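You operate a simulated robot arm through the tools that you are given. There is no shell and no other tool. Be economical: measure what you need, move in short steps, check, and stop when the job is done.

The job below is to be done with a simulated two-armed robot. You get a single attempt, and the scene is never put back.

## Task
Put the clamped tube back in the white stand; glass aside, light off.
Fine: hold the tube, it must not drop; it goes in the stand's free pocket; leave the clamp open.

The check looks at the end state, three seconds after you hand in, the way a careful person would. Anything else that was tipped, shoved, dropped, spilled or broken makes it a failure.

## Robot
Two 7-joint arms with two-finger parallel grippers on one trunk, on a base that drives. Base frame: it is fixed to the floor where the robot stands at the start and does not move with it; the origin is under the middle of the robot, x ahead of it, y to its left, z up. Readings come in mm, rad, newtons and seconds.
The left shoulder is at the start at [70, 163, 1195], the right one opposite. With the tool pointing down near the work surface each hand reaches from about 380 to 880 mm from the robot's upright axis, wherever it stands, measured 20 degrees to its own side. Places, roughly: black light switch [400, 0, 700]; clamp lever [400, -200, 900]; middle pocket of the white tube stand [600, -400, 800]; sliding glass [500, 0, 900]. Payload 3.43 kg a hand.
Tool frame (each hand has its own): the origin (TCP) lies between the finger pads and is the grasp point; the fingertips stand 34 mm ahead of it; z points along the fingers, y is the line along which they close. Largest opening 128 mm; finger width 24, thickness 12; the body of the gripper, 48 by 130 mm, starts 96 mm behind the TCP.
Orientation is that of the tool frame in the base frame, as [roll, pitch, yaw] about the fixed x, y, z axes, in that order (R = Rz(yaw) Ry(pitch) Rx(roll)). With the fingers straight down and closing along the base's y, the tool's x points along the base's -x, its y along +y and its z along -z.

## Interface
- The arms move only by the tool drive_tool. It takes "left_commands", "right_commands" or both (then of equal length, played together; a hand with none holds still); each is a list of rows, each an object (a shift or turn left out is 0, a gripper value left out holds the last) with "delta_pos": the shift along the base's x, y, z in units of 25 mm (1.0 is 25 mm), a list of three; "rot": the turn, a rotation vector about the base's x, y, z in units of 8 degrees (1.0 is 8 degrees), a list of three; "gripper": the closure, from 0 (fully open) to 1 (shut). In form: [{"delta_pos": [dx, dy, dz], "rot": [ax, ay, az], "gripper": gripper}, ...]. A call has 1 to 20 rows; each row shifts and turns the commanded pose from where the row before left it. A call with a number of a shift or a turn outside -1 to 1 is refused whole. Rows are played at 5 a second. More than 50 mm and 0.15 rad between two rows, or a gripper value outside its range, and nothing of the call is played. Where a pose cannot be reached the arm comes as near as it can. A force on the tool above 40 N (or 10 N above the force at the start of the call, whichever is more), or a blocked arm, ends the call early, and 0.2 s more pass. The fingers move at their own pace (about 153 mm/s each) and stop on an object; they squeeze with about 25 N. The grip force told is the motor's: it shows also when the fingers shut on nothing. Time passes only in rows, and 0.2 s behind the last, so rows that do not move let the fingers close. The reply holds the time, the measured pose of the TCP, the force on the tool along the base axes, the opening and the grip force, in the units named above and with some noise, with the torque about the TCP (base axes, N m) and any sound that the robot's microphone picked up, and new pictures: "views" is both (left out), scene, wrist or none (wrist: the cameras of the hands that moved).
- Cameras (640 x 400 px; columns grow to the right, rows downward): "scene" is now at [135.4, -10.9, 1414.2]; the picture's right is [-0.13, -0.99, 0.00], its down [-0.64, 0.08, -0.76] and it looks along [0.76, -0.10, -0.65] (base axes); focal length 214 px, centre (320, 200). "left" rides on the left gripper at [76, 11, -160] in its tool frame; the picture's right is [-0.15, 0.99, 0.00], its down [-0.88, -0.13, -0.46] and it looks along [-0.45, -0.07, 0.89] (tool axes); focal length 234 px, centre (320, 200). "right" rides on the right gripper at [76, -11, -160] in its tool frame; the picture's right is [0.15, 0.99, 0.00], its down [-0.88, 0.13, -0.46] and it looks along [-0.45, 0.07, 0.89] (tool axes); focal length 234 px, centre (320, 200). There is no depth. A picture from a camera that has moved, and an enlarged one, comes with that camera's place and axes in the base frame and with its lens.
- slide_trunk(by): slides the trunk up (or, below 0, down) by that many mm; the arms and the scene camera ride with it, the base frame stays. It gives what a move gives, with no picture.
- steer(legs): drives the robot by 1 to 6 legs, each [ahead, left, turn to the left] in mm, mm and rad, along the robot's own axes; the way and the turn of a leg run together, so that a leg with both is an arc; at most 1500 mm and 3.142 rad a leg. The arms and the cameras ride along, it lands a little off, and it stops where it bumps. It gives what a move gives, and a new picture of the scene camera.
- pan_tilt(pan, tilt): turns the head with the scene camera to pan (to the left, within 1.501 rad either way) and tilt (down, from -0.506 to 1.204), counted from straight ahead of the robot. It gives what a move gives, and a new picture of the scene camera.
- zoom(camera, box): a new picture of the part [left, top, right, bottom] of that camera's present view, enlarged. The clock stands still meanwhile.
- sign_off(): hands the job in; it is judged then, once.

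Work in short steps. Places have to be worked out from the pictures, the camera data and where the tool is seen: move nearer, look again, correct. Check each grasp and each placing, and mend what went wrong. You have 120 turns and 260 pictures in all, those below and enlarged ones among them. Open the grippers and draw the arms clear of the work before you hand the job in, unless the task says otherwise; then end with one line.

The tools are called after "Request:" by a JSON object that holds its "name" and its "arguments". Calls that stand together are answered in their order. drive_tool: Moves the arms, as the interface text tells. Its arguments: {"type":"object","properties":{"left_commands":{"type":"array"},"right_commands":{"type":"array"},"views":{"type":"string","enum":["both","scene","wrist","none"]}},"required":[]} The other tools are called the same way: slide_trunk (by) slides the trunk up or down; steer (legs) drives the base; pan_tilt (pan, tilt) turns the head that bears the scene camera; zoom (camera, box) takes an enlarged picture of a part of a camera's view; sign_off () hands the job in.

At the start:

```text
time_s: 0.0
left_eef_pos: [490.9, 175.7, 1187.7]
left_tcp_rot: [-3.142, -0.002, -3.141]
left_wrist_force: [-0.6, 0.9, -0.8]
left_ft_torque: [0.0, 0.0, 0.03]
left_finger_gap: 128.3
left_grip_force: 0.1
right_eef_pos: [436.6, -286.0, 1287.5]
right_tcp_rot: [-3.141, 0.0, 3.142]
right_wrist_force: [0.9, 0.1, -0.1]
right_ft_torque: [-0.02, -0.04, -0.03]
right_finger_gap: 128.1
right_grip_force: 0.1
trunk travel left (down, up): [-675.0, 265.0]
robot x, y, heading: [-0.3, 0.0, 0.0]
head pan, tilt: [-0.129, 0.705]
```

scene: 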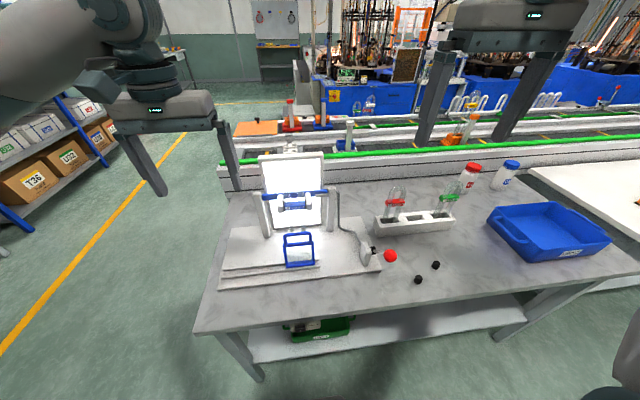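
right: 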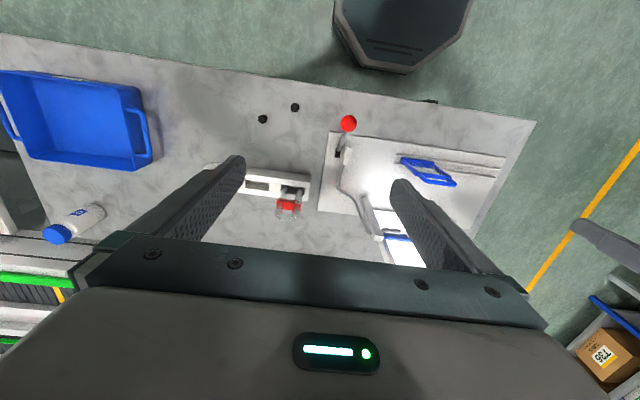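
left: 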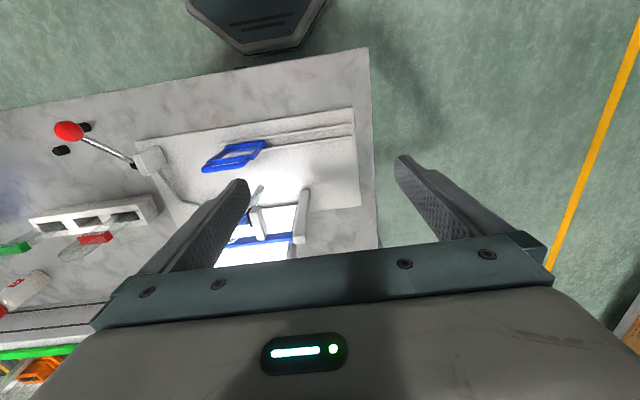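

The scene shows a fixture with a lit panel, a tube in a clamp, a blue-framed sliding glass, a red-knobbed lever and the white stand. I'll zoom in to see the details.

Request:
{"name": "zoom", "arguments": {"camera": "scene", "box": [210, 140, 390, 290]}}

Request:
{"name": "zoom", "arguments": {"camera": "scene", "box": [340, 160, 500, 290]}}

Request:
{"name": "zoom", "arguments": {"camera": "left", "box": [0, 80, 380, 300]}}

```text
2.67 times, centred on (300, 215) of scene
camera zoom: at [135.4, -10.9, 1414.2], right [-0.13, -0.99, 0.0], down [-0.64, 0.08, -0.76], along [0.76, -0.1, -0.65], focal length 572 px, centre (373, 160)
```

zoom: 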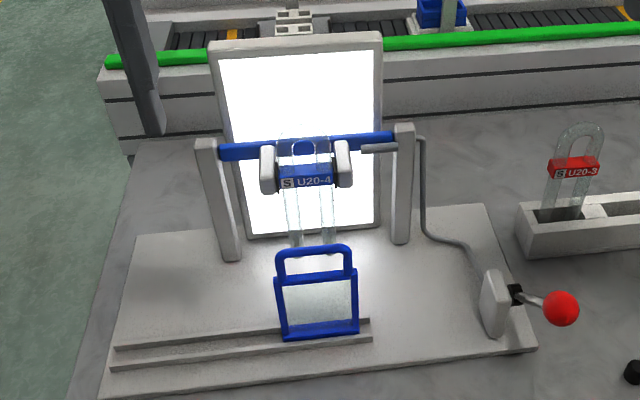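

```text
3.08 times, centred on (420, 225) of scene
camera zoom: at [135.4, -10.9, 1414.2], right [-0.13, -0.99, 0.0], down [-0.64, 0.08, -0.76], along [0.76, -0.1, -0.65], focal length 660 px, centre (12, 123)
```

zoom: 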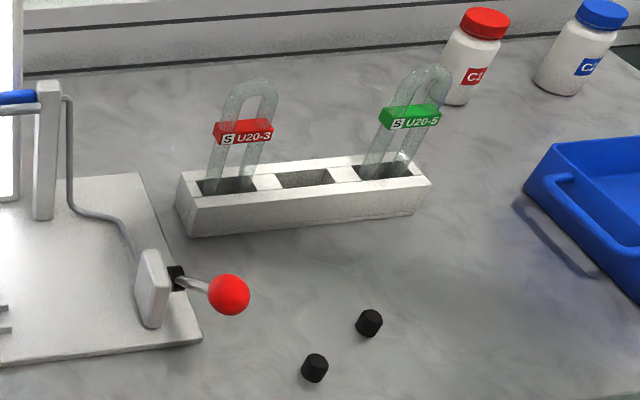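

```text
1.68 times, centred on (190, 190) of left
camera zoom: at [416.3, 186.8, 1346.9], right [0.15, 0.99, 0.0], down [0.88, -0.13, 0.46], along [0.45, -0.07, -0.89], focal length 394 px, centre (539, 217)
```

zoom: 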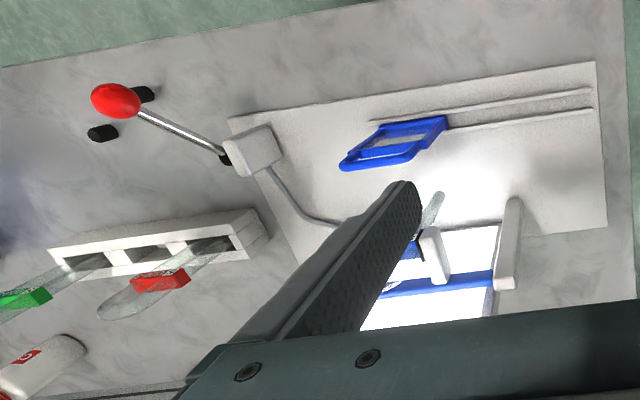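

I still need to find the light switch; there's a small dark thing at the table's front edge in the right wrist view. I'll zoom there, and tilt the head down.

Request:
{"name": "zoom", "arguments": {"camera": "right", "box": [220, 70, 540, 270]}}

Request:
{"name": "zoom", "arguments": {"camera": "scene", "box": [200, 240, 480, 400]}}

```text
2.00 times, centred on (380, 170) of right
camera zoom: at [360.5, -295.9, 1447.4], right [-0.15, 0.99, 0.0], down [0.88, 0.13, 0.46], along [0.45, 0.07, -0.89], focal length 468 px, centre (200, 260)
```

zoom: 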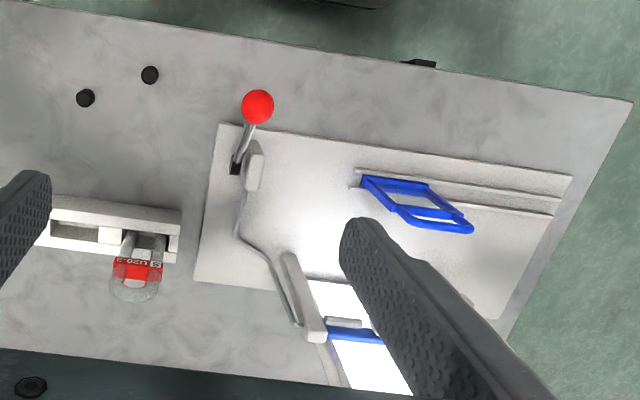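

```text
2.29 times, centred on (340, 320) of scene
camera zoom: at [135.4, -10.9, 1414.2], right [-0.13, -0.99, 0.0], down [-0.64, 0.08, -0.76], along [0.76, -0.1, -0.65], focal length 490 px, centre (274, -74)
```

zoom: 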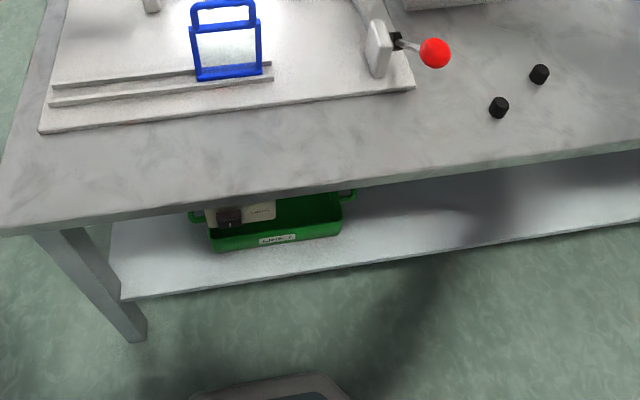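

A plate with a black rocker hangs under the front edge; I'll zoom in on it.

Request:
{"name": "zoom", "arguments": {"camera": "scene", "box": [275, 310, 365, 366]}}

Request:
{"name": "zoom", "arguments": {"camera": "right", "box": [390, 80, 470, 130]}}

```text
7.11 times, centred on (320, 338) of scene
camera zoom: at [135.4, -10.9, 1414.2], right [-0.13, -0.99, 0.0], down [-0.64, 0.08, -0.76], along [0.76, -0.1, -0.65], focal length 1525 px, centre (320, -781)
```

zoom: 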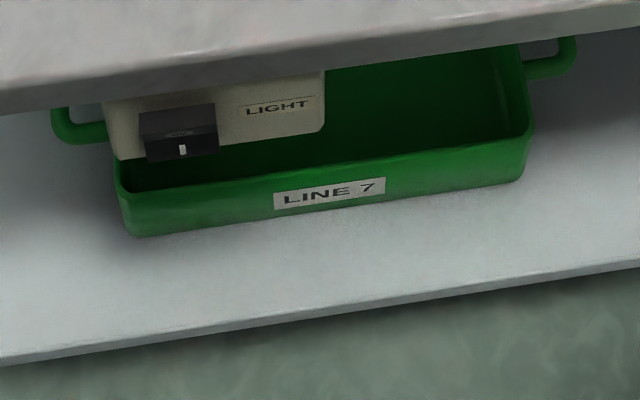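

```text
8.00 times, centred on (430, 105) of right
camera zoom: at [360.5, -295.9, 1447.4], right [-0.15, 0.99, 0.0], down [0.88, 0.13, 0.46], along [0.45, 0.07, -0.89], focal length 1873 px, centre (-560, 960)
```

zoom: 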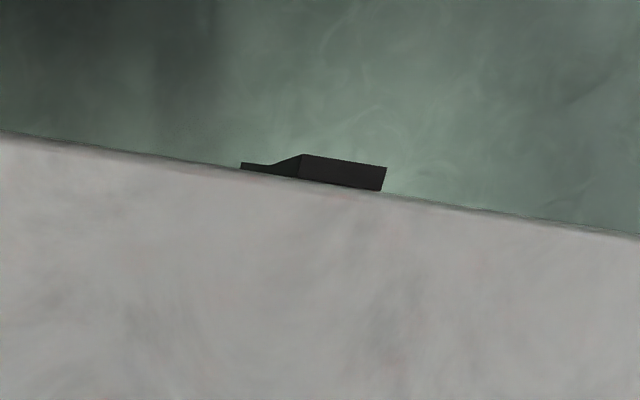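

The LIGHT rocker sits on the front apron at about [360, 40, 770], with its left half protruding. I'll take the left hand above the clamp for a close look from above: TCP to about [510, 15, 1160].

Request:
{"name": "drive_tool", "arguments": {"left_commands": [{"delta_pos": [0.1, -0.9, -0.15]}, {"delta_pos": [0.1, -0.9, -0.15]}, {"delta_pos": [0.1, -0.9, -0.15]}, {"delta_pos": [0.1, -0.9, -0.15]}, {"delta_pos": [0.1, -0.9, -0.15]}, {"delta_pos": [0.1, -0.9, -0.15]}, {"delta_pos": [0.1, -0.9, -0.15]}], "views": "both"}}

```text
time_s: 1.6
left_eef_pos: [509.5, 18.1, 1159.3]
left_tcp_rot: [3.14, -0.002, -3.138]
left_wrist_force: [-1.6, 0.1, 0.2]
left_ft_torque: [0.01, -0.02, -0.01]
left_finger_gap: 128.2
left_grip_force: 0.1
right_eef_pos: [437.9, -286.0, 1287.5]
right_tcp_rot: [3.14, 0.001, -3.141]
right_wrist_force: [0.3, -1.1, -0.4]
right_ft_torque: [0.05, -0.01, -0.02]
right_finger_gap: 127.9
right_grip_force: 0.1
trunk travel left (down, up): [-675.0, 265.0]
robot x, y, heading: [3.2, 1.9, 0.002]
head pan, tilt: [-0.129, 0.705]
camera scene: at [135.7, -12.3, 1414.1], right [-0.13, -0.99, 0.0], down [-0.64, 0.08, -0.76], along [0.76, -0.1, -0.65], focal length 214 px, centre (320, 200)
camera left: at [434.7, 28.7, 1319.6], right [0.15, 0.99, 0.0], down [0.88, -0.13, 0.45], along [0.45, -0.07, -0.89], focal length 234 px, centre (320, 200)
```

scene: 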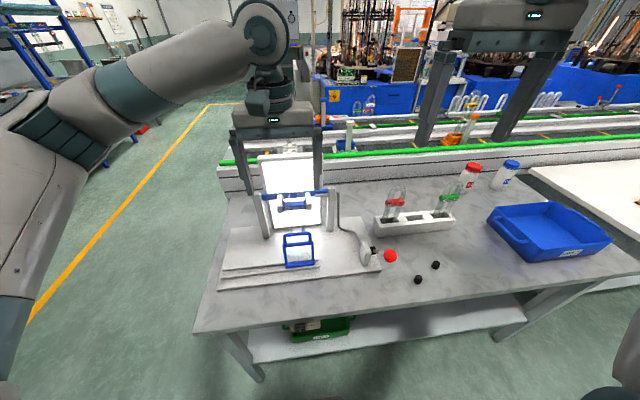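
left: 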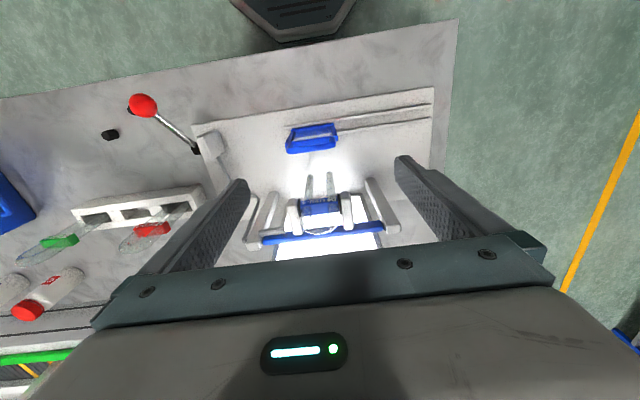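

Request:
{"name": "zoom", "arguments": {"camera": "left", "box": [235, 160, 415, 265]}}

Request:
{"name": "zoom", "arguments": {"camera": "scene", "box": [250, 150, 350, 212]}}

```text
3.56 times, centred on (325, 212) of left
camera zoom: at [434.7, 28.7, 1319.6], right [0.15, 0.99, 0.0], down [0.88, -0.13, 0.45], along [0.45, -0.07, -0.89], focal length 833 px, centre (302, 156)
```

zoom: 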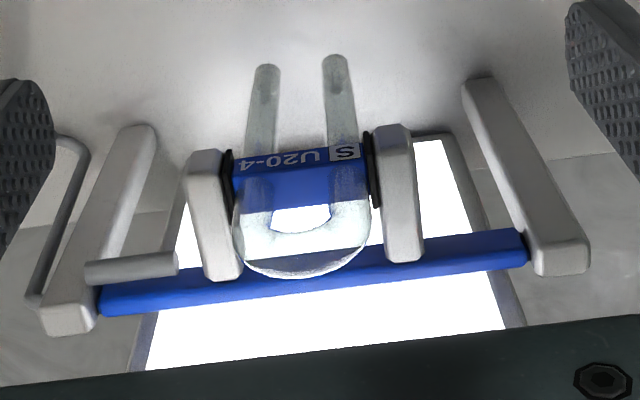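

```text
6.40 times, centred on (300, 181) of scene
camera zoom: at [135.7, -12.3, 1414.1], right [-0.13, -0.99, 0.0], down [-0.64, 0.08, -0.76], along [0.76, -0.1, -0.65], focal length 1373 px, centre (448, 322)
```

zoom: 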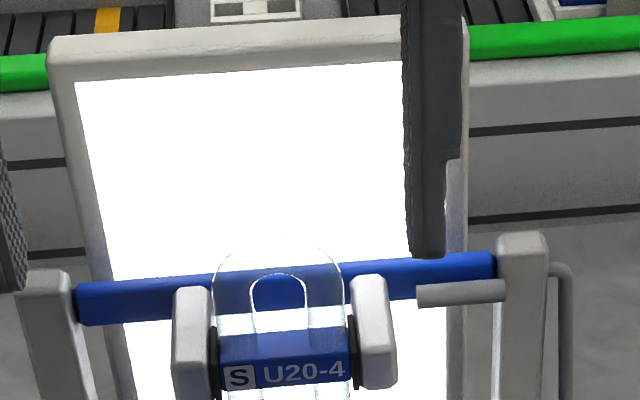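

The clamp jaws hold the collar of U20-4 (top ≈ z 997); the bend tops at about [622, 0, 1050]. The glass is at x≈518, y≈0, z 836–965. I'll close the left fingers and go to the right side of the glass, descending to tip z ≈ 885.

Request:
{"name": "drive_tool", "arguments": {"left_commands": [{"delta_pos": [0.1, -1, 0], "gripper": 1}, {"delta_pos": [0.1, -1, 0]}, {"delta_pos": [0.1, -1, 0]}, {"delta_pos": [0, -1, 0]}, {"delta_pos": [0, -0.2, -1]}, {"delta_pos": [0, 0, -1]}, {"delta_pos": [0, 0, -1]}, {"delta_pos": [0, 0, -1]}, {"delta_pos": [0, 0, -1]}, {"delta_pos": [0, 0, -1]}], "views": "both"}}

```text
time_s: 3.8
left_eef_pos: [516.7, -89.2, 1011.6]
left_tcp_rot: [-3.142, 0.002, 3.141]
left_wrist_force: [-0.1, 0.4, -0.2]
left_ft_torque: [0.0, 0.03, 0.02]
left_finger_gap: 0.0
left_grip_force: 25.5
right_eef_pos: [437.9, -285.0, 1286.2]
right_tcp_rot: [-3.141, 0.0, -3.141]
right_wrist_force: [-0.4, -0.3, -0.4]
right_ft_torque: [-0.03, 0.0, 0.02]
right_finger_gap: 128.1
right_grip_force: 0.1
trunk travel left (down, up): [-675.0, 265.0]
robot x, y, heading: [-1.3, 1.1, 0.0]
head pan, tilt: [-0.129, 0.705]
camera scene: at [136.0, -10.9, 1414.1], right [-0.13, -0.99, 0.0], down [-0.64, 0.08, -0.76], along [0.75, -0.1, -0.65], focal length 214 px, centre (320, 200)
camera left: at [441.4, -76.6, 1170.5], right [0.15, 0.99, 0.0], down [0.88, -0.13, 0.46], along [0.45, -0.07, -0.89], focal length 234 px, centre (320, 200)
```

scene: 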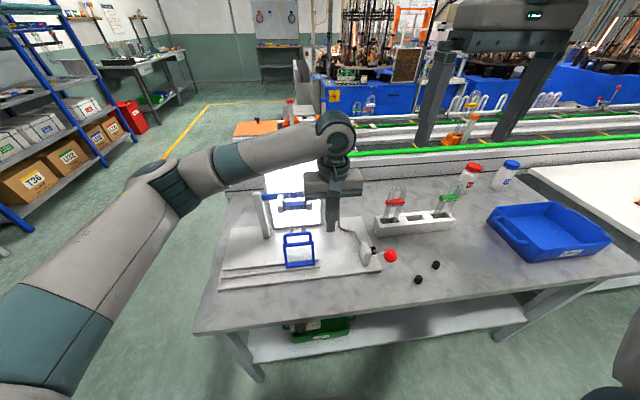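
left: 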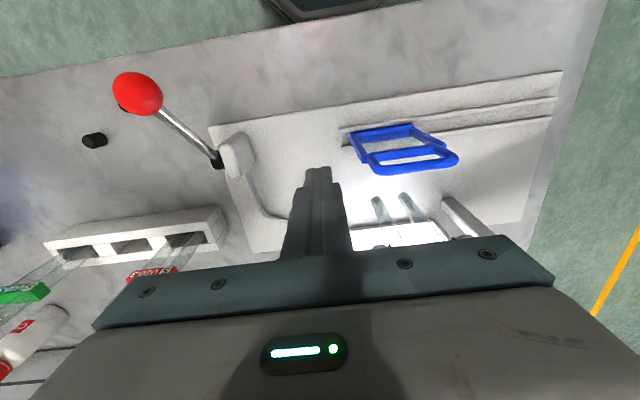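

The frame's right edge is at y≈-43 and x≈518, as judged. I'll descend to TCP z≈914, then push left until the glass has moved about 60 mm and look.

Request:
{"name": "drive_tool", "arguments": {"left_commands": [{"delta_pos": [0, 0, -1]}, {"delta_pos": [0, 0, -1]}, {"delta_pos": [0, 0, -1]}, {"delta_pos": [0, 0, -0.9]}, {"delta_pos": [0, 0.6, 0]}, {"delta_pos": [0, 0.5, 0]}, {"delta_pos": [0, 0.5, 0]}, {"delta_pos": [0, 0.5, 0]}, {"delta_pos": [0, 0.5, 0]}, {"delta_pos": [0, 0.5, 0]}], "views": "both"}}

```text
time_s: 6.0
left_eef_pos: [516.0, -10.8, 913.1]
left_tcp_rot: [-3.141, 0.0, 3.141]
left_wrist_force: [-0.3, -1.1, 1.3]
left_ft_torque: [0.0, 0.0, -0.01]
left_finger_gap: 0.0
left_grip_force: 24.5
right_eef_pos: [436.3, -284.4, 1286.1]
right_tcp_rot: [-3.141, -0.001, -3.141]
right_wrist_force: [-0.1, 0.2, -0.1]
right_ft_torque: [0.01, 0.0, 0.0]
right_finger_gap: 128.0
right_grip_force: 0.1
trunk travel left (down, up): [-675.0, 265.0]
robot x, y, heading: [2.6, -1.0, 0.004]
head pan, tilt: [-0.129, 0.705]
camera scene: at [135.4, -10.3, 1414.2], right [-0.13, -0.99, 0.0], down [-0.64, 0.08, -0.76], along [0.76, -0.1, -0.65], focal length 214 px, centre (320, 200)
camera left: at [441.8, 2.8, 1072.6], right [0.15, 0.99, 0.0], down [0.88, -0.13, 0.46], along [0.45, -0.07, -0.89], focal length 234 px, centre (320, 200)
```

scene: 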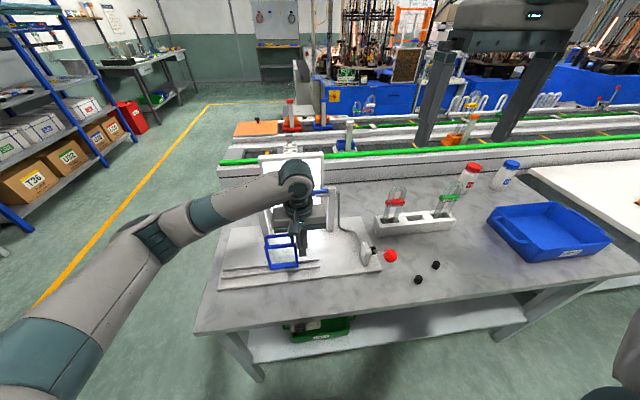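
left: 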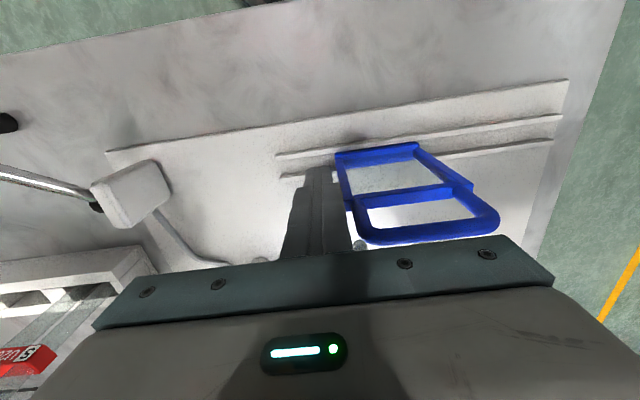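

It slides upright with little force. I'll push on another ~115 mm.

Request:
{"name": "drive_tool", "arguments": {"left_commands": [{"delta_pos": [0, 0.5, 0]}, {"delta_pos": [0, 0.5, 0]}, {"delta_pos": [0, 0.5, 0]}, {"delta_pos": [0, 0.5, 0]}, {"delta_pos": [0, 0.5, 0]}, {"delta_pos": [0, 0.5, 0]}, {"delta_pos": [0, 0.5, 0]}, {"delta_pos": [0, 0.5, 0]}, {"delta_pos": [0, 0.5, 0]}], "views": "both"}}

```text
time_s: 8.0
left_eef_pos: [516.1, 103.9, 913.8]
left_tcp_rot: [3.141, -0.001, 3.14]
left_wrist_force: [0.0, -0.6, 0.5]
left_ft_torque: [0.0, 0.0, 0.01]
left_finger_gap: 0.0
left_grip_force: 25.3
right_eef_pos: [435.7, -284.9, 1287.1]
right_tcp_rot: [3.141, 0.0, 3.141]
right_wrist_force: [-0.5, 0.1, 0.5]
right_ft_torque: [0.0, -0.06, 0.0]
right_finger_gap: 128.0
right_grip_force: 0.0
trunk travel left (down, up): [-675.0, 265.0]
robot x, y, heading: [-1.5, 2.2, -0.001]
head pan, tilt: [-0.129, 0.705]
camera scene: at [135.3, -10.3, 1414.2], right [-0.13, -0.99, 0.0], down [-0.64, 0.08, -0.76], along [0.76, -0.1, -0.65], focal length 214 px, centre (320, 200)
camera left: at [440.3, 114.9, 1072.8], right [0.15, 0.99, 0.0], down [0.88, -0.13, 0.45], along [0.45, -0.07, -0.89], focal length 234 px, centre (320, 200)
```

scene: 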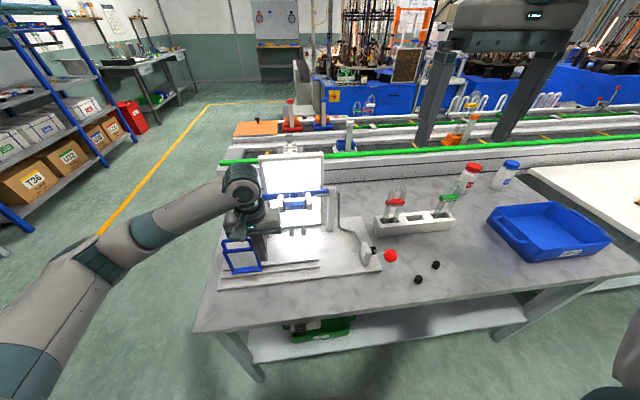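
left: 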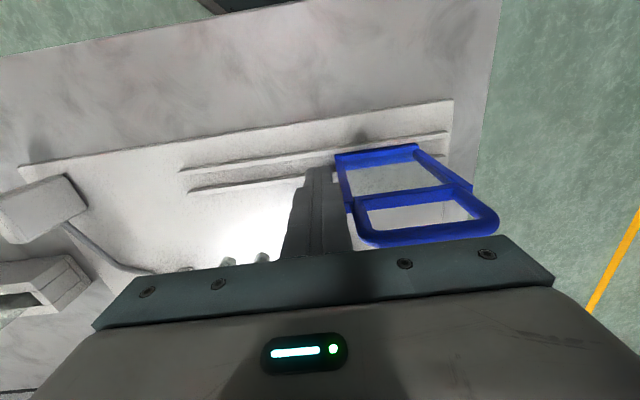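

The glass now spans y≈116–200, clear of the tube and light panel. I'll back the left hand off, raise it, and head toward above the tube with the fingers open ~85 mm; meanwhile the right hand lowers for a look at the lever.

Request:
{"name": "drive_tool", "arguments": {"left_commands": [{"delta_pos": [0, -0.4, 0]}, {"delta_pos": [0, 0, 1]}, {"delta_pos": [0, 0, 1]}, {"delta_pos": [0, 0, 1]}, {"delta_pos": [0, 0, 1]}, {"delta_pos": [0, 0, 1]}, {"delta_pos": [0, 0, 1]}, {"delta_pos": [0, 0, 1]}, {"delta_pos": [0, 0, 1]}, {"delta_pos": [0, 0, 1]}, {"delta_pos": [0, -0.9, 1], "gripper": 0.34}, {"delta_pos": [0.4, -1, 0.4]}, {"delta_pos": [0.4, -1, 0.4]}, {"delta_pos": [0.4, -0.85, 0.2]}], "right_commands": [{"delta_pos": [-0.2, 0.3, -1]}, {"delta_pos": [-0.2, 0.3, -1]}, {"delta_pos": [-0.2, 0.3, -1]}, {"delta_pos": [-0.2, 0.3, -1]}, {"delta_pos": [-0.2, 0.3, -1]}, {"delta_pos": [-0.2, 0.3, -1]}, {"delta_pos": [-0.2, 0.3, -1]}, {}, {}, {}, {}, {}, {}, {}], "views": "both"}}

```text
time_s: 11.0
left_eef_pos: [546.7, -2.3, 1189.5]
left_tcp_rot: [3.139, 0.0, 3.139]
left_wrist_force: [-0.5, -0.3, 0.7]
left_ft_torque: [0.0, -0.01, 0.02]
left_finger_gap: 84.4
left_grip_force: 0.1
right_eef_pos: [401.3, -232.9, 1110.0]
right_tcp_rot: [3.14, 0.001, 3.142]
right_wrist_force: [-0.1, -0.5, -0.2]
right_ft_torque: [0.02, 0.01, 0.01]
right_finger_gap: 127.9
right_grip_force: 0.0
trunk travel left (down, up): [-675.0, 265.0]
robot x, y, heading: [1.1, -2.5, 0.001]
head pan, tilt: [-0.129, 0.705]
camera scene: at [135.6, -12.3, 1414.1], right [-0.13, -0.99, 0.0], down [-0.64, 0.08, -0.76], along [0.76, -0.1, -0.65], focal length 214 px, centre (320, 200)
camera right: at [325.8, -244.6, 1271.1], right [-0.15, 0.99, 0.0], down [0.88, 0.13, 0.46], along [0.45, 0.07, -0.89], focal length 234 px, centre (320, 200)
camera left: at [471.7, 9.7, 1348.6], right [0.15, 0.99, 0.0], down [0.88, -0.13, 0.46], along [0.45, -0.07, -0.89], focal length 234 px, centre (320, 200)
```

scene: 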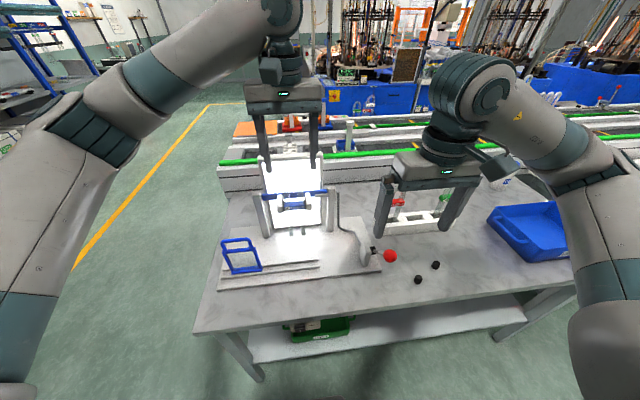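
right: 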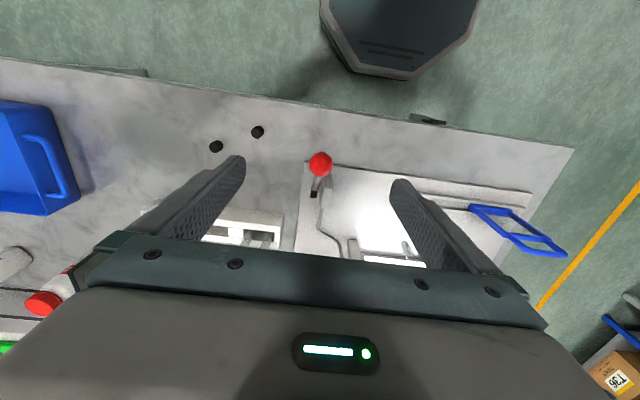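
left: 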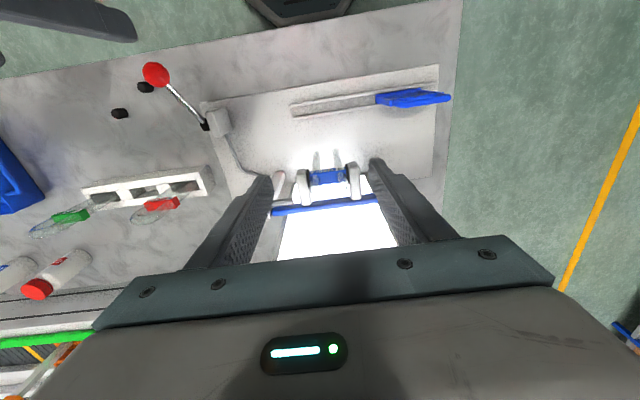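

Request:
{"name": "zoom", "arguments": {"camera": "right", "box": [260, 130, 400, 270]}}

Request:
{"name": "zoom", "arguments": {"camera": "left", "box": [260, 130, 400, 230]}}

Request:
{"name": "zoom", "arguments": {"camera": "scene", "box": [330, 200, 430, 290]}}

Request:
{"name": "zoom", "arguments": {"camera": "scene", "box": [250, 150, 350, 212]}}

```text
2.86 times, centred on (330, 200) of right
camera zoom: at [325.8, -244.6, 1271.1], right [-0.15, 0.99, 0.0], down [0.88, 0.13, 0.46], along [0.45, 0.07, -0.89], focal length 669 px, centre (291, 200)
```

zoom: 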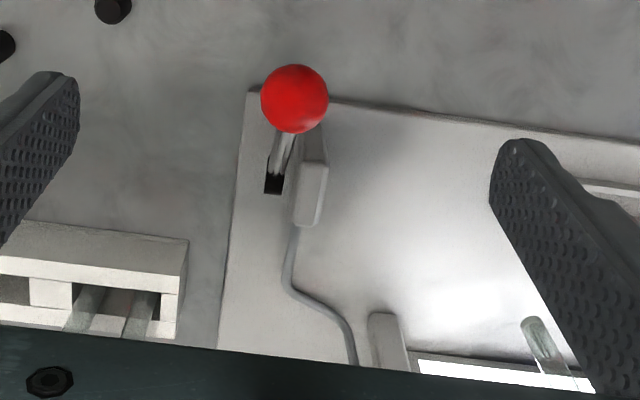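

```text
4.00 times, centred on (330, 180) of left
camera zoom: at [471.7, 9.7, 1348.6], right [0.15, 0.99, 0.0], down [0.88, -0.13, 0.46], along [0.45, -0.07, -0.89], focal length 937 px, centre (280, 280)
```

zoom: 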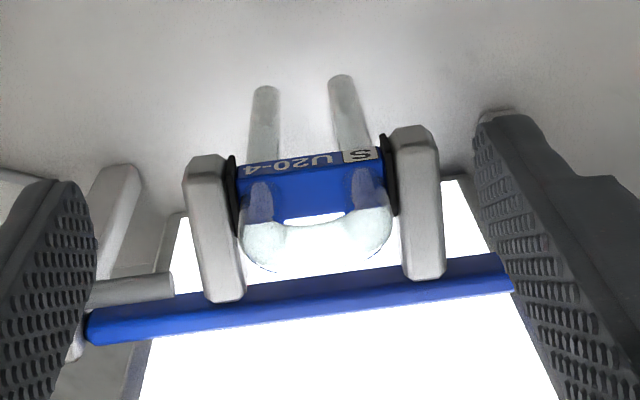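

```text
4.44 times, centred on (380, 245) of scene
camera zoom: at [135.6, -12.3, 1414.1], right [-0.13, -0.99, 0.0], down [-0.64, 0.08, -0.76], along [0.76, -0.1, -0.65], focal length 953 px, centre (53, 0)
```

zoom: 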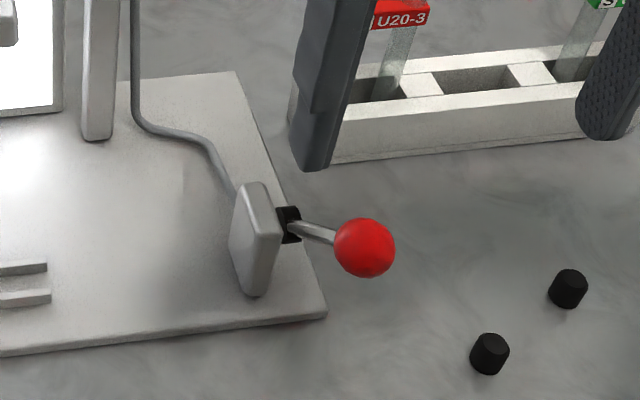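

```text
6.40 times, centred on (300, 181) of scene
camera zoom: at [135.6, -12.3, 1414.1], right [-0.13, -0.99, 0.0], down [-0.64, 0.08, -0.76], along [0.76, -0.1, -0.65], focal length 1373 px, centre (448, 322)
```

zoom: 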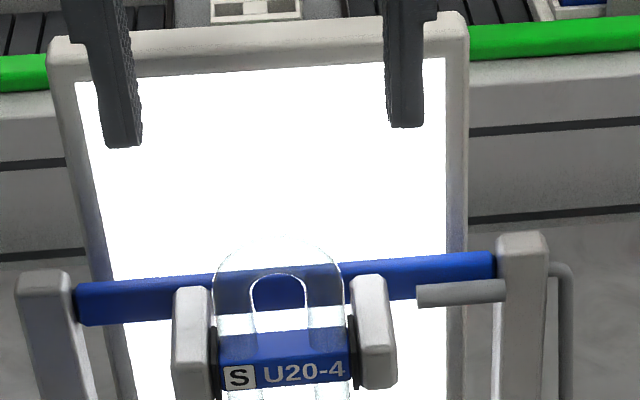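

I'll get sharper zooms to measure the jaw top height against the bend.

Request:
{"name": "zoom", "arguments": {"camera": "scene", "box": [272, 184, 320, 214]}}

Request:
{"name": "zoom", "arguments": {"camera": "left", "box": [296, 156, 376, 206]}}

```text
13.33 times, centred on (296, 199) of scene
camera zoom: at [135.6, -12.3, 1414.1], right [-0.13, -0.99, 0.0], down [-0.64, 0.08, -0.76], along [0.76, -0.1, -0.65], focal length 2860 px, centre (640, 213)
```

zoom: 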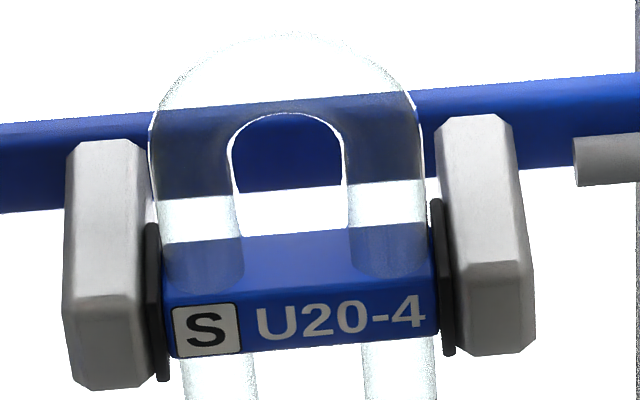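

```text
8.00 times, centred on (336, 181) of left
camera zoom: at [471.7, 9.7, 1348.6], right [0.15, 0.99, 0.0], down [0.88, -0.13, 0.46], along [0.45, -0.07, -0.89], focal length 1873 px, centre (192, 352)
```

zoom: 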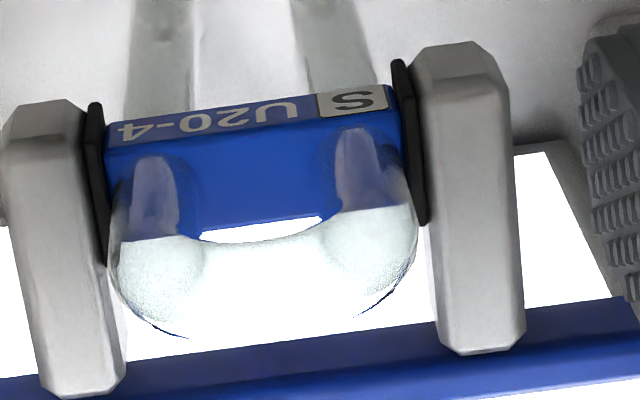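

Jaw tops are at z≈1012, the bend top at ≈1055, tube centre x≈610, y≈0. I'll bring the left hand straight above it and down until the fingertips (z≈1040) flank the bend, then check.

Request:
{"name": "drive_tool", "arguments": {"left_commands": [{"delta_pos": [0.9, 0.05, 0]}, {"delta_pos": [0.9, 0.05, 0]}, {"delta_pos": [0.72, 0, -0.5]}, {"delta_pos": [0, 0, -1]}, {"delta_pos": [0, 0, -1]}, {"delta_pos": [0, 0, -1]}, {"delta_pos": [0, 0, -1]}], "views": "both"}}

Request:
{"name": "zoom", "arguments": {"camera": "scene", "box": [264, 160, 328, 214]}}

Request:
{"name": "zoom", "arguments": {"camera": "left", "box": [260, 130, 400, 250]}}

```text
time_s: 12.6
left_eef_pos: [609.6, 0.9, 1076.0]
left_tcp_rot: [3.141, 0.0, 3.141]
left_wrist_force: [-0.4, 0.3, -0.5]
left_ft_torque: [0.02, 0.03, 0.01]
left_finger_gap: 84.5
left_grip_force: 0.0
right_eef_pos: [401.2, -231.8, 1110.0]
right_tcp_rot: [3.139, 0.0, 3.141]
right_wrist_force: [0.5, 0.1, -0.2]
right_ft_torque: [0.03, -0.01, -0.01]
right_finger_gap: 128.2
right_grip_force: 0.0
trunk travel left (down, up): [-675.0, 265.0]
robot x, y, heading: [1.6, -4.0, 0.001]
head pan, tilt: [-0.129, 0.705]
camera scene: at [135.9, -10.7, 1414.2], right [-0.13, -0.99, 0.0], down [-0.64, 0.08, -0.76], along [0.76, -0.1, -0.65], focal length 214 px, centre (320, 200)
camera left: at [534.0, 13.8, 1234.5], right [0.15, 0.99, 0.0], down [0.88, -0.13, 0.46], along [0.45, -0.07, -0.89], focal length 234 px, centre (320, 200)
```

scene: 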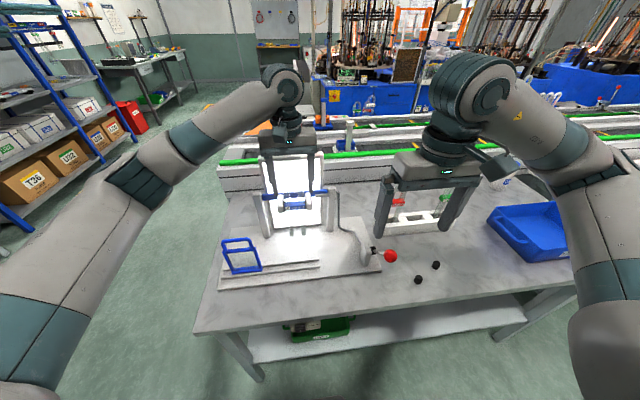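
left: 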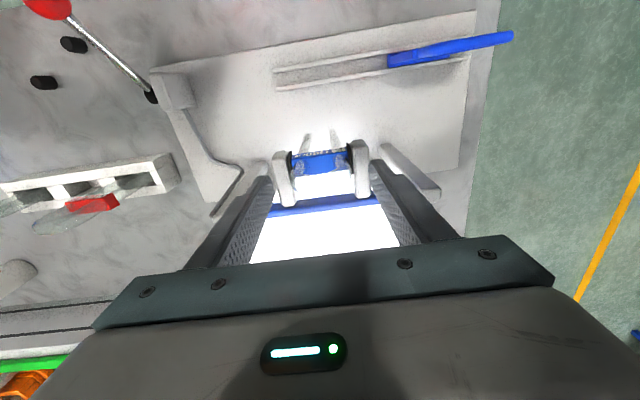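

```text
7.41 times, centred on (296, 187) of scene
camera zoom: at [135.9, -10.7, 1414.2], right [-0.13, -0.99, 0.0], down [-0.64, 0.08, -0.76], along [0.76, -0.1, -0.65], focal length 1589 px, centre (498, 296)
```

zoom: 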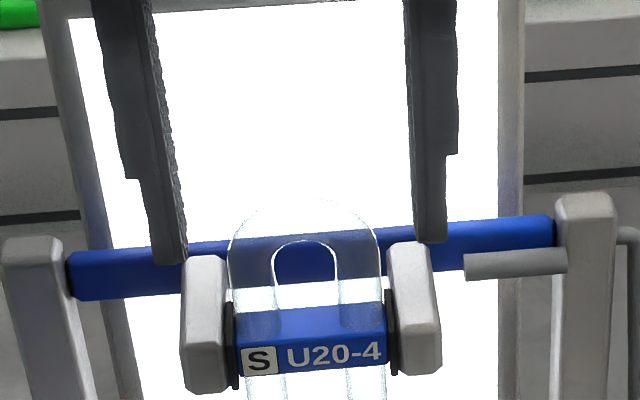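

```text
3.33 times, centred on (330, 190) of left
camera zoom: at [534.0, 13.8, 1234.5], right [0.15, 0.99, 0.0], down [0.88, -0.13, 0.46], along [0.45, -0.07, -0.89], focal length 781 px, centre (287, 233)
```

zoom: 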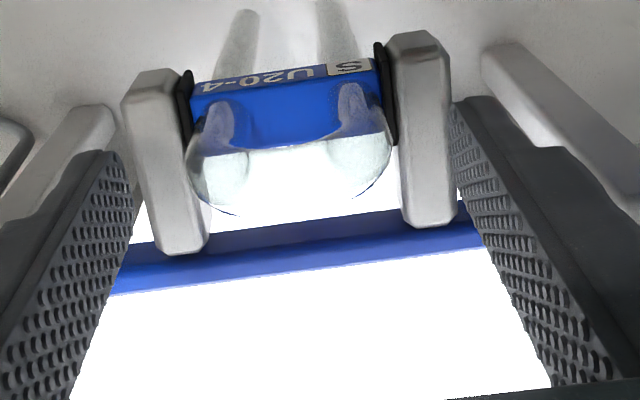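

The fingers straddle the bend evenly. I'll descend to TCP z≈1050 (tips just above the jaws) and close.

Request:
{"name": "drive_tool", "arguments": {"left_commands": [{"delta_pos": [0, -0.08, -0.5]}, {"delta_pos": [0, 0, -0.52]}, {}, {"gripper": 0.6}, {"gripper": 1}, {}, {}, {}], "views": "both"}}

Request:
{"name": "zoom", "arguments": {"camera": "scene", "box": [264, 160, 328, 214]}}

Request:
{"name": "zoom", "arguments": {"camera": "left", "box": [260, 130, 400, 250]}}

```text
time_s: 14.4
left_eef_pos: [608.4, 2.2, 1049.5]
left_tcp_rot: [-3.14, -0.002, -3.14]
left_wrist_force: [-1.4, 13.4, -1.2]
left_ft_torque: [0.72, 0.13, 0.11]
left_finger_gap: 56.8
left_grip_force: 25.0
right_eef_pos: [402.6, -229.2, 1110.8]
right_tcp_rot: [-3.138, 0.002, 3.141]
right_wrist_force: [0.1, 0.2, -0.1]
right_ft_torque: [-0.04, -0.02, -0.03]
right_finger_gap: 128.0
right_grip_force: 0.1
trunk travel left (down, up): [-675.0, 265.0]
robot x, y, heading: [0.7, 0.3, -0.003]
head pan, tilt: [-0.129, 0.705]
camera scene: at [135.3, -8.7, 1414.2], right [-0.13, -0.99, 0.0], down [-0.64, 0.08, -0.76], along [0.76, -0.1, -0.65], focal length 214 px, centre (320, 200)
camera left: at [533.3, 13.6, 1209.0], right [0.15, 0.99, 0.0], down [0.88, -0.13, 0.46], along [0.45, -0.07, -0.89], focal length 234 px, centre (320, 200)
```

scene: 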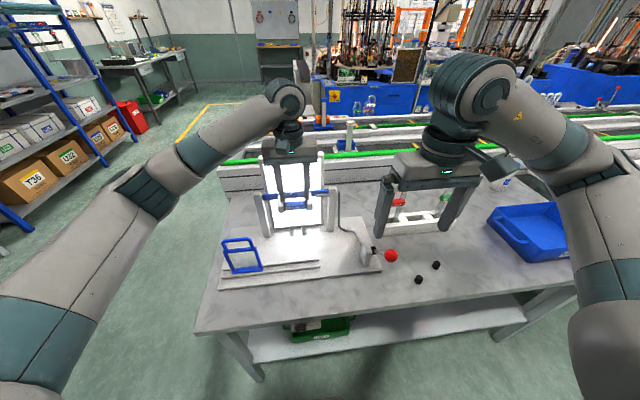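
left: 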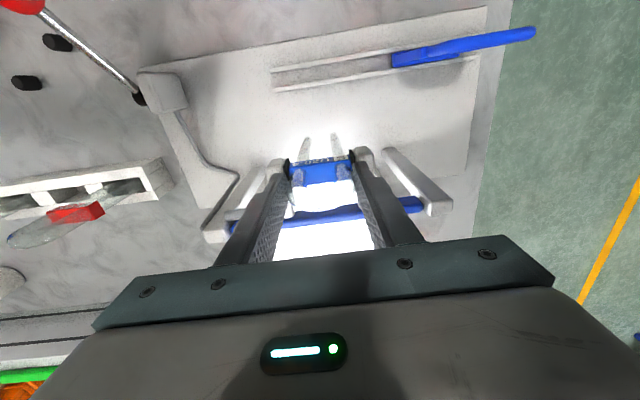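

```text
7.41 times, centred on (296, 187) of scene
camera zoom: at [135.3, -8.7, 1414.2], right [-0.13, -0.99, 0.0], down [-0.64, 0.08, -0.76], along [0.76, -0.1, -0.65], focal length 1589 px, centre (498, 296)
```

zoom: 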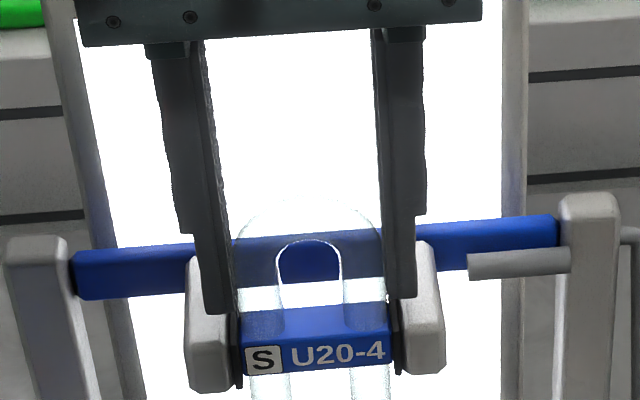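

```text
3.33 times, centred on (330, 190) of left
camera zoom: at [533.3, 13.6, 1209.0], right [0.15, 0.99, 0.0], down [0.88, -0.13, 0.46], along [0.45, -0.07, -0.89], focal length 781 px, centre (287, 233)
```

zoom: 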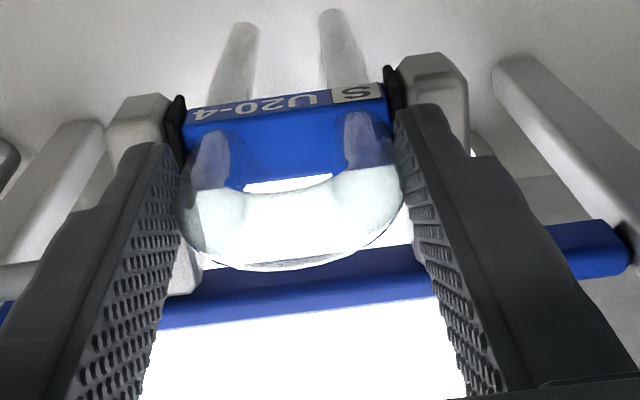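

Gripped (gap 56.8, 25 N), with 13 N sideways showing I'm a couple of mm too far right. I'll relieve it by shifting +y slightly.

Request:
{"name": "drive_tool", "arguments": {"left_commands": [{"delta_pos": [0, 0.1, 0]}, {}, {}], "views": "none"}}

```text
time_s: 15.2
left_eef_pos: [607.9, 1.4, 1049.7]
left_tcp_rot: [-3.139, -0.001, 3.139]
left_wrist_force: [-5.0, 3.8, -5.7]
left_ft_torque: [0.17, 0.21, 0.02]
left_finger_gap: 56.7
left_grip_force: 25.1
right_eef_pos: [401.9, -231.2, 1109.7]
right_tcp_rot: [3.141, -0.001, 3.141]
right_wrist_force: [-0.2, -0.5, -0.7]
right_ft_torque: [0.0, 0.03, -0.01]
right_finger_gap: 128.1
right_grip_force: 0.0
trunk travel left (down, up): [-675.0, 265.0]
robot x, y, heading: [1.7, -3.8, 0.001]
head pan, tilt: [-0.129, 0.705]
```

Now the lever: knob at about [428,-226,963], pivot at [519,-231,864]. I'll close the right fingers and lower them on the robot side of the knob, then look before pushing.

Request:
{"name": "drive_tool", "arguments": {"right_commands": [{"delta_pos": [-0.7, 0.1, 0], "gripper": 1}, {"delta_pos": [0, 0.1, 0]}, {"delta_pos": [0, 0, -1]}, {"delta_pos": [0, 0, -1]}, {"delta_pos": [0, 0, -1]}, {"delta_pos": [0, 0, -1]}, {"delta_pos": [0, 0, -1]}, {"delta_pos": [0, 0, -0.4]}], "views": "both"}}

Request:
{"name": "zoom", "arguments": {"camera": "right", "box": [220, 80, 420, 240]}}

Request:
{"name": "zoom", "arguments": {"camera": "scene", "box": [340, 200, 440, 290]}}

```text
time_s: 17.0
left_eef_pos: [608.5, 3.0, 1050.5]
left_tcp_rot: [3.141, -0.002, 3.14]
left_wrist_force: [-3.7, -2.2, -5.7]
left_ft_torque: [0.0, 0.26, 0.05]
left_finger_gap: 56.5
left_grip_force: 25.1
right_eef_pos: [384.0, -226.1, 977.4]
right_tcp_rot: [3.141, 0.0, -3.141]
right_wrist_force: [-0.4, -1.0, 0.2]
right_ft_torque: [0.01, -0.01, -0.04]
right_finger_gap: 0.0
right_grip_force: 25.1
trunk travel left (down, up): [-675.0, 265.0]
robot x, y, heading: [2.7, -1.9, -0.001]
head pan, tilt: [-0.129, 0.705]
camera scene: at [135.4, -11.1, 1414.2], right [-0.13, -0.99, 0.0], down [-0.64, 0.08, -0.76], along [0.76, -0.1, -0.65], focal length 214 px, centre (320, 200)
camera right: at [307.4, -238.8, 1137.0], right [-0.15, 0.99, 0.0], down [0.88, 0.13, 0.46], along [0.45, 0.07, -0.89], focal length 234 px, centre (320, 200)
```

scene: 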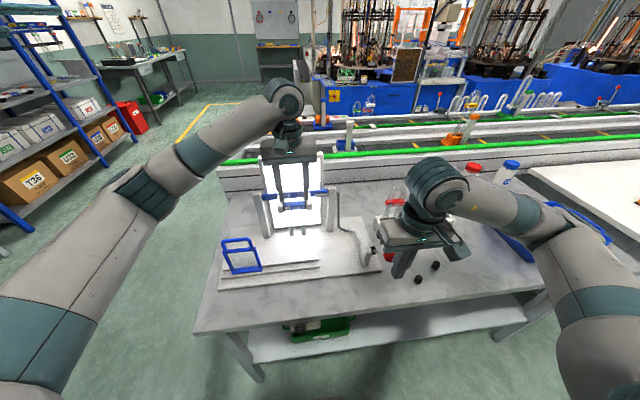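
right: 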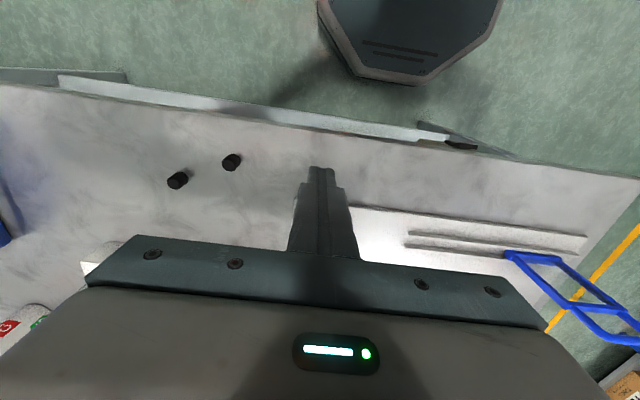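

```text
2.50 times, centred on (320, 160) of right
camera zoom: at [307.4, -238.8, 1137.0], right [-0.15, 0.99, 0.0], down [0.88, 0.13, 0.46], along [0.45, 0.07, -0.89], focal length 585 px, centre (320, 300)
```

zoom: 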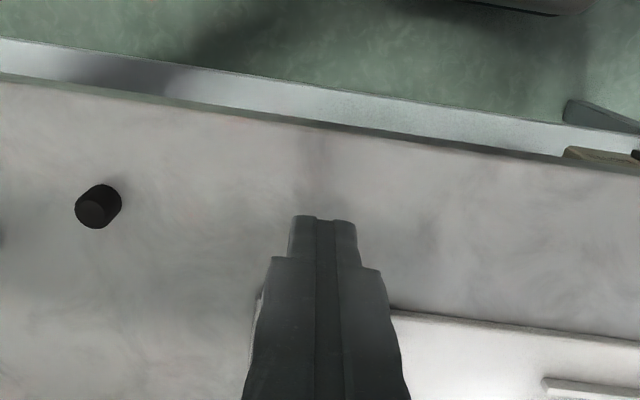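

```text
4.44 times, centred on (390, 245) of scene
camera zoom: at [135.4, -11.1, 1414.2], right [-0.13, -0.99, 0.0], down [-0.64, 0.08, -0.76], along [0.76, -0.1, -0.65], focal length 953 px, centre (9, 0)
```

zoom: 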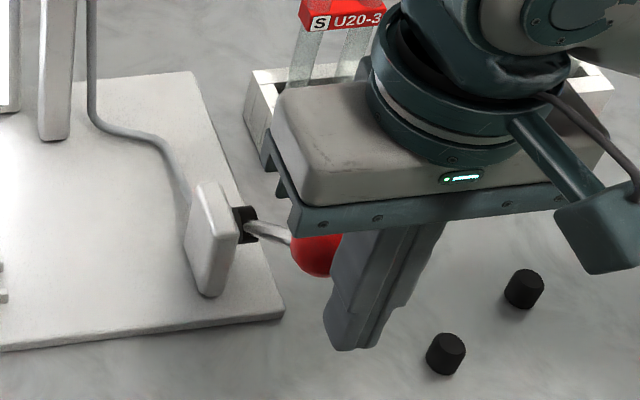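

The finger is right behind the knob. I'll push gently +x about 30 mm and read the force.

Request:
{"name": "drive_tool", "arguments": {"right_commands": [{"delta_pos": [0.4, 0, 0]}, {"delta_pos": [0.3, 0, 0]}, {"delta_pos": [0.2, 0, 0]}, {"delta_pos": [0.2, 0, 0]}], "views": "scene"}}

Request:
{"name": "zoom", "arguments": {"camera": "scene", "box": [340, 200, 440, 290]}}

```text
time_s: 18.0
left_eef_pos: [608.1, 1.8, 1051.0]
left_tcp_rot: [3.141, 0.002, -3.141]
left_wrist_force: [0.6, -1.9, 0.0]
left_ft_torque: [-0.05, 0.05, 0.04]
left_finger_gap: 56.7
left_grip_force: 24.9
right_eef_pos: [410.6, -227.2, 976.8]
right_tcp_rot: [-3.14, 0.0, -3.142]
right_wrist_force: [-3.6, 0.2, 2.0]
right_ft_torque: [0.0, 0.02, 0.01]
right_finger_gap: 0.0
right_grip_force: 24.6
trunk travel left (down, up): [-675.0, 265.0]
robot x, y, heading: [-1.8, 0.3, -0.003]
head pan, tilt: [-0.129, 0.705]
camera scene: at [134.6, -11.1, 1414.3], right [-0.13, -0.99, 0.0], down [-0.64, 0.08, -0.76], along [0.76, -0.1, -0.65], focal length 214 px, centre (320, 200)
```

scene: 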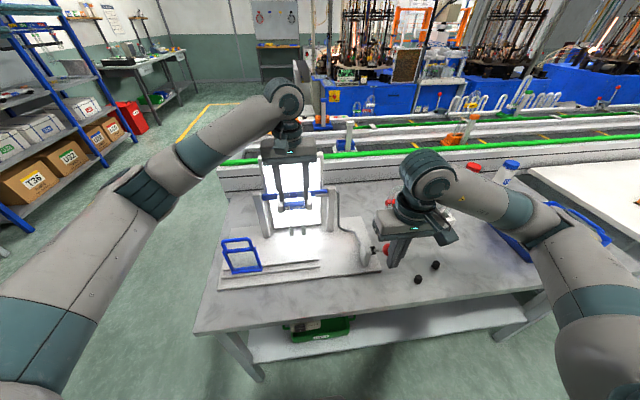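

```text
4.44 times, centred on (390, 245) of scene
camera zoom: at [134.6, -11.1, 1414.3], right [-0.13, -0.99, 0.0], down [-0.64, 0.08, -0.76], along [0.76, -0.1, -0.65], focal length 953 px, centre (9, 0)
```

zoom: 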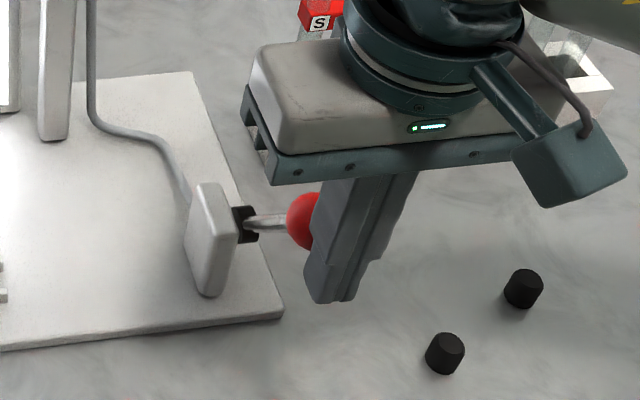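

The lever moves with 4 N. Let me check the jaws before going further.

Request:
{"name": "zoom", "arguments": {"camera": "scene", "box": [264, 160, 328, 214]}}

```text
7.41 times, centred on (296, 187) of scene
camera zoom: at [134.6, -11.1, 1414.3], right [-0.13, -0.99, 0.0], down [-0.64, 0.08, -0.76], along [0.76, -0.1, -0.65], focal length 1589 px, centre (498, 296)
```

zoom: 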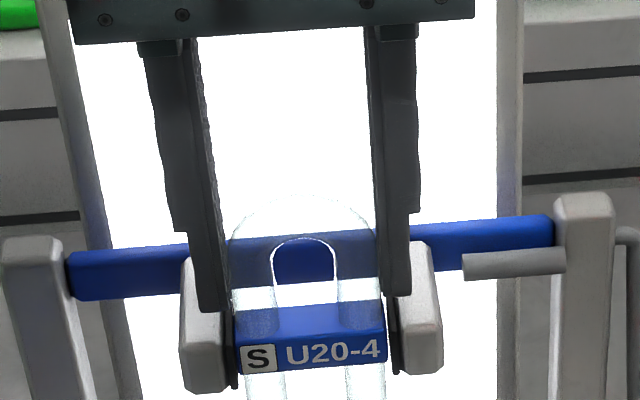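

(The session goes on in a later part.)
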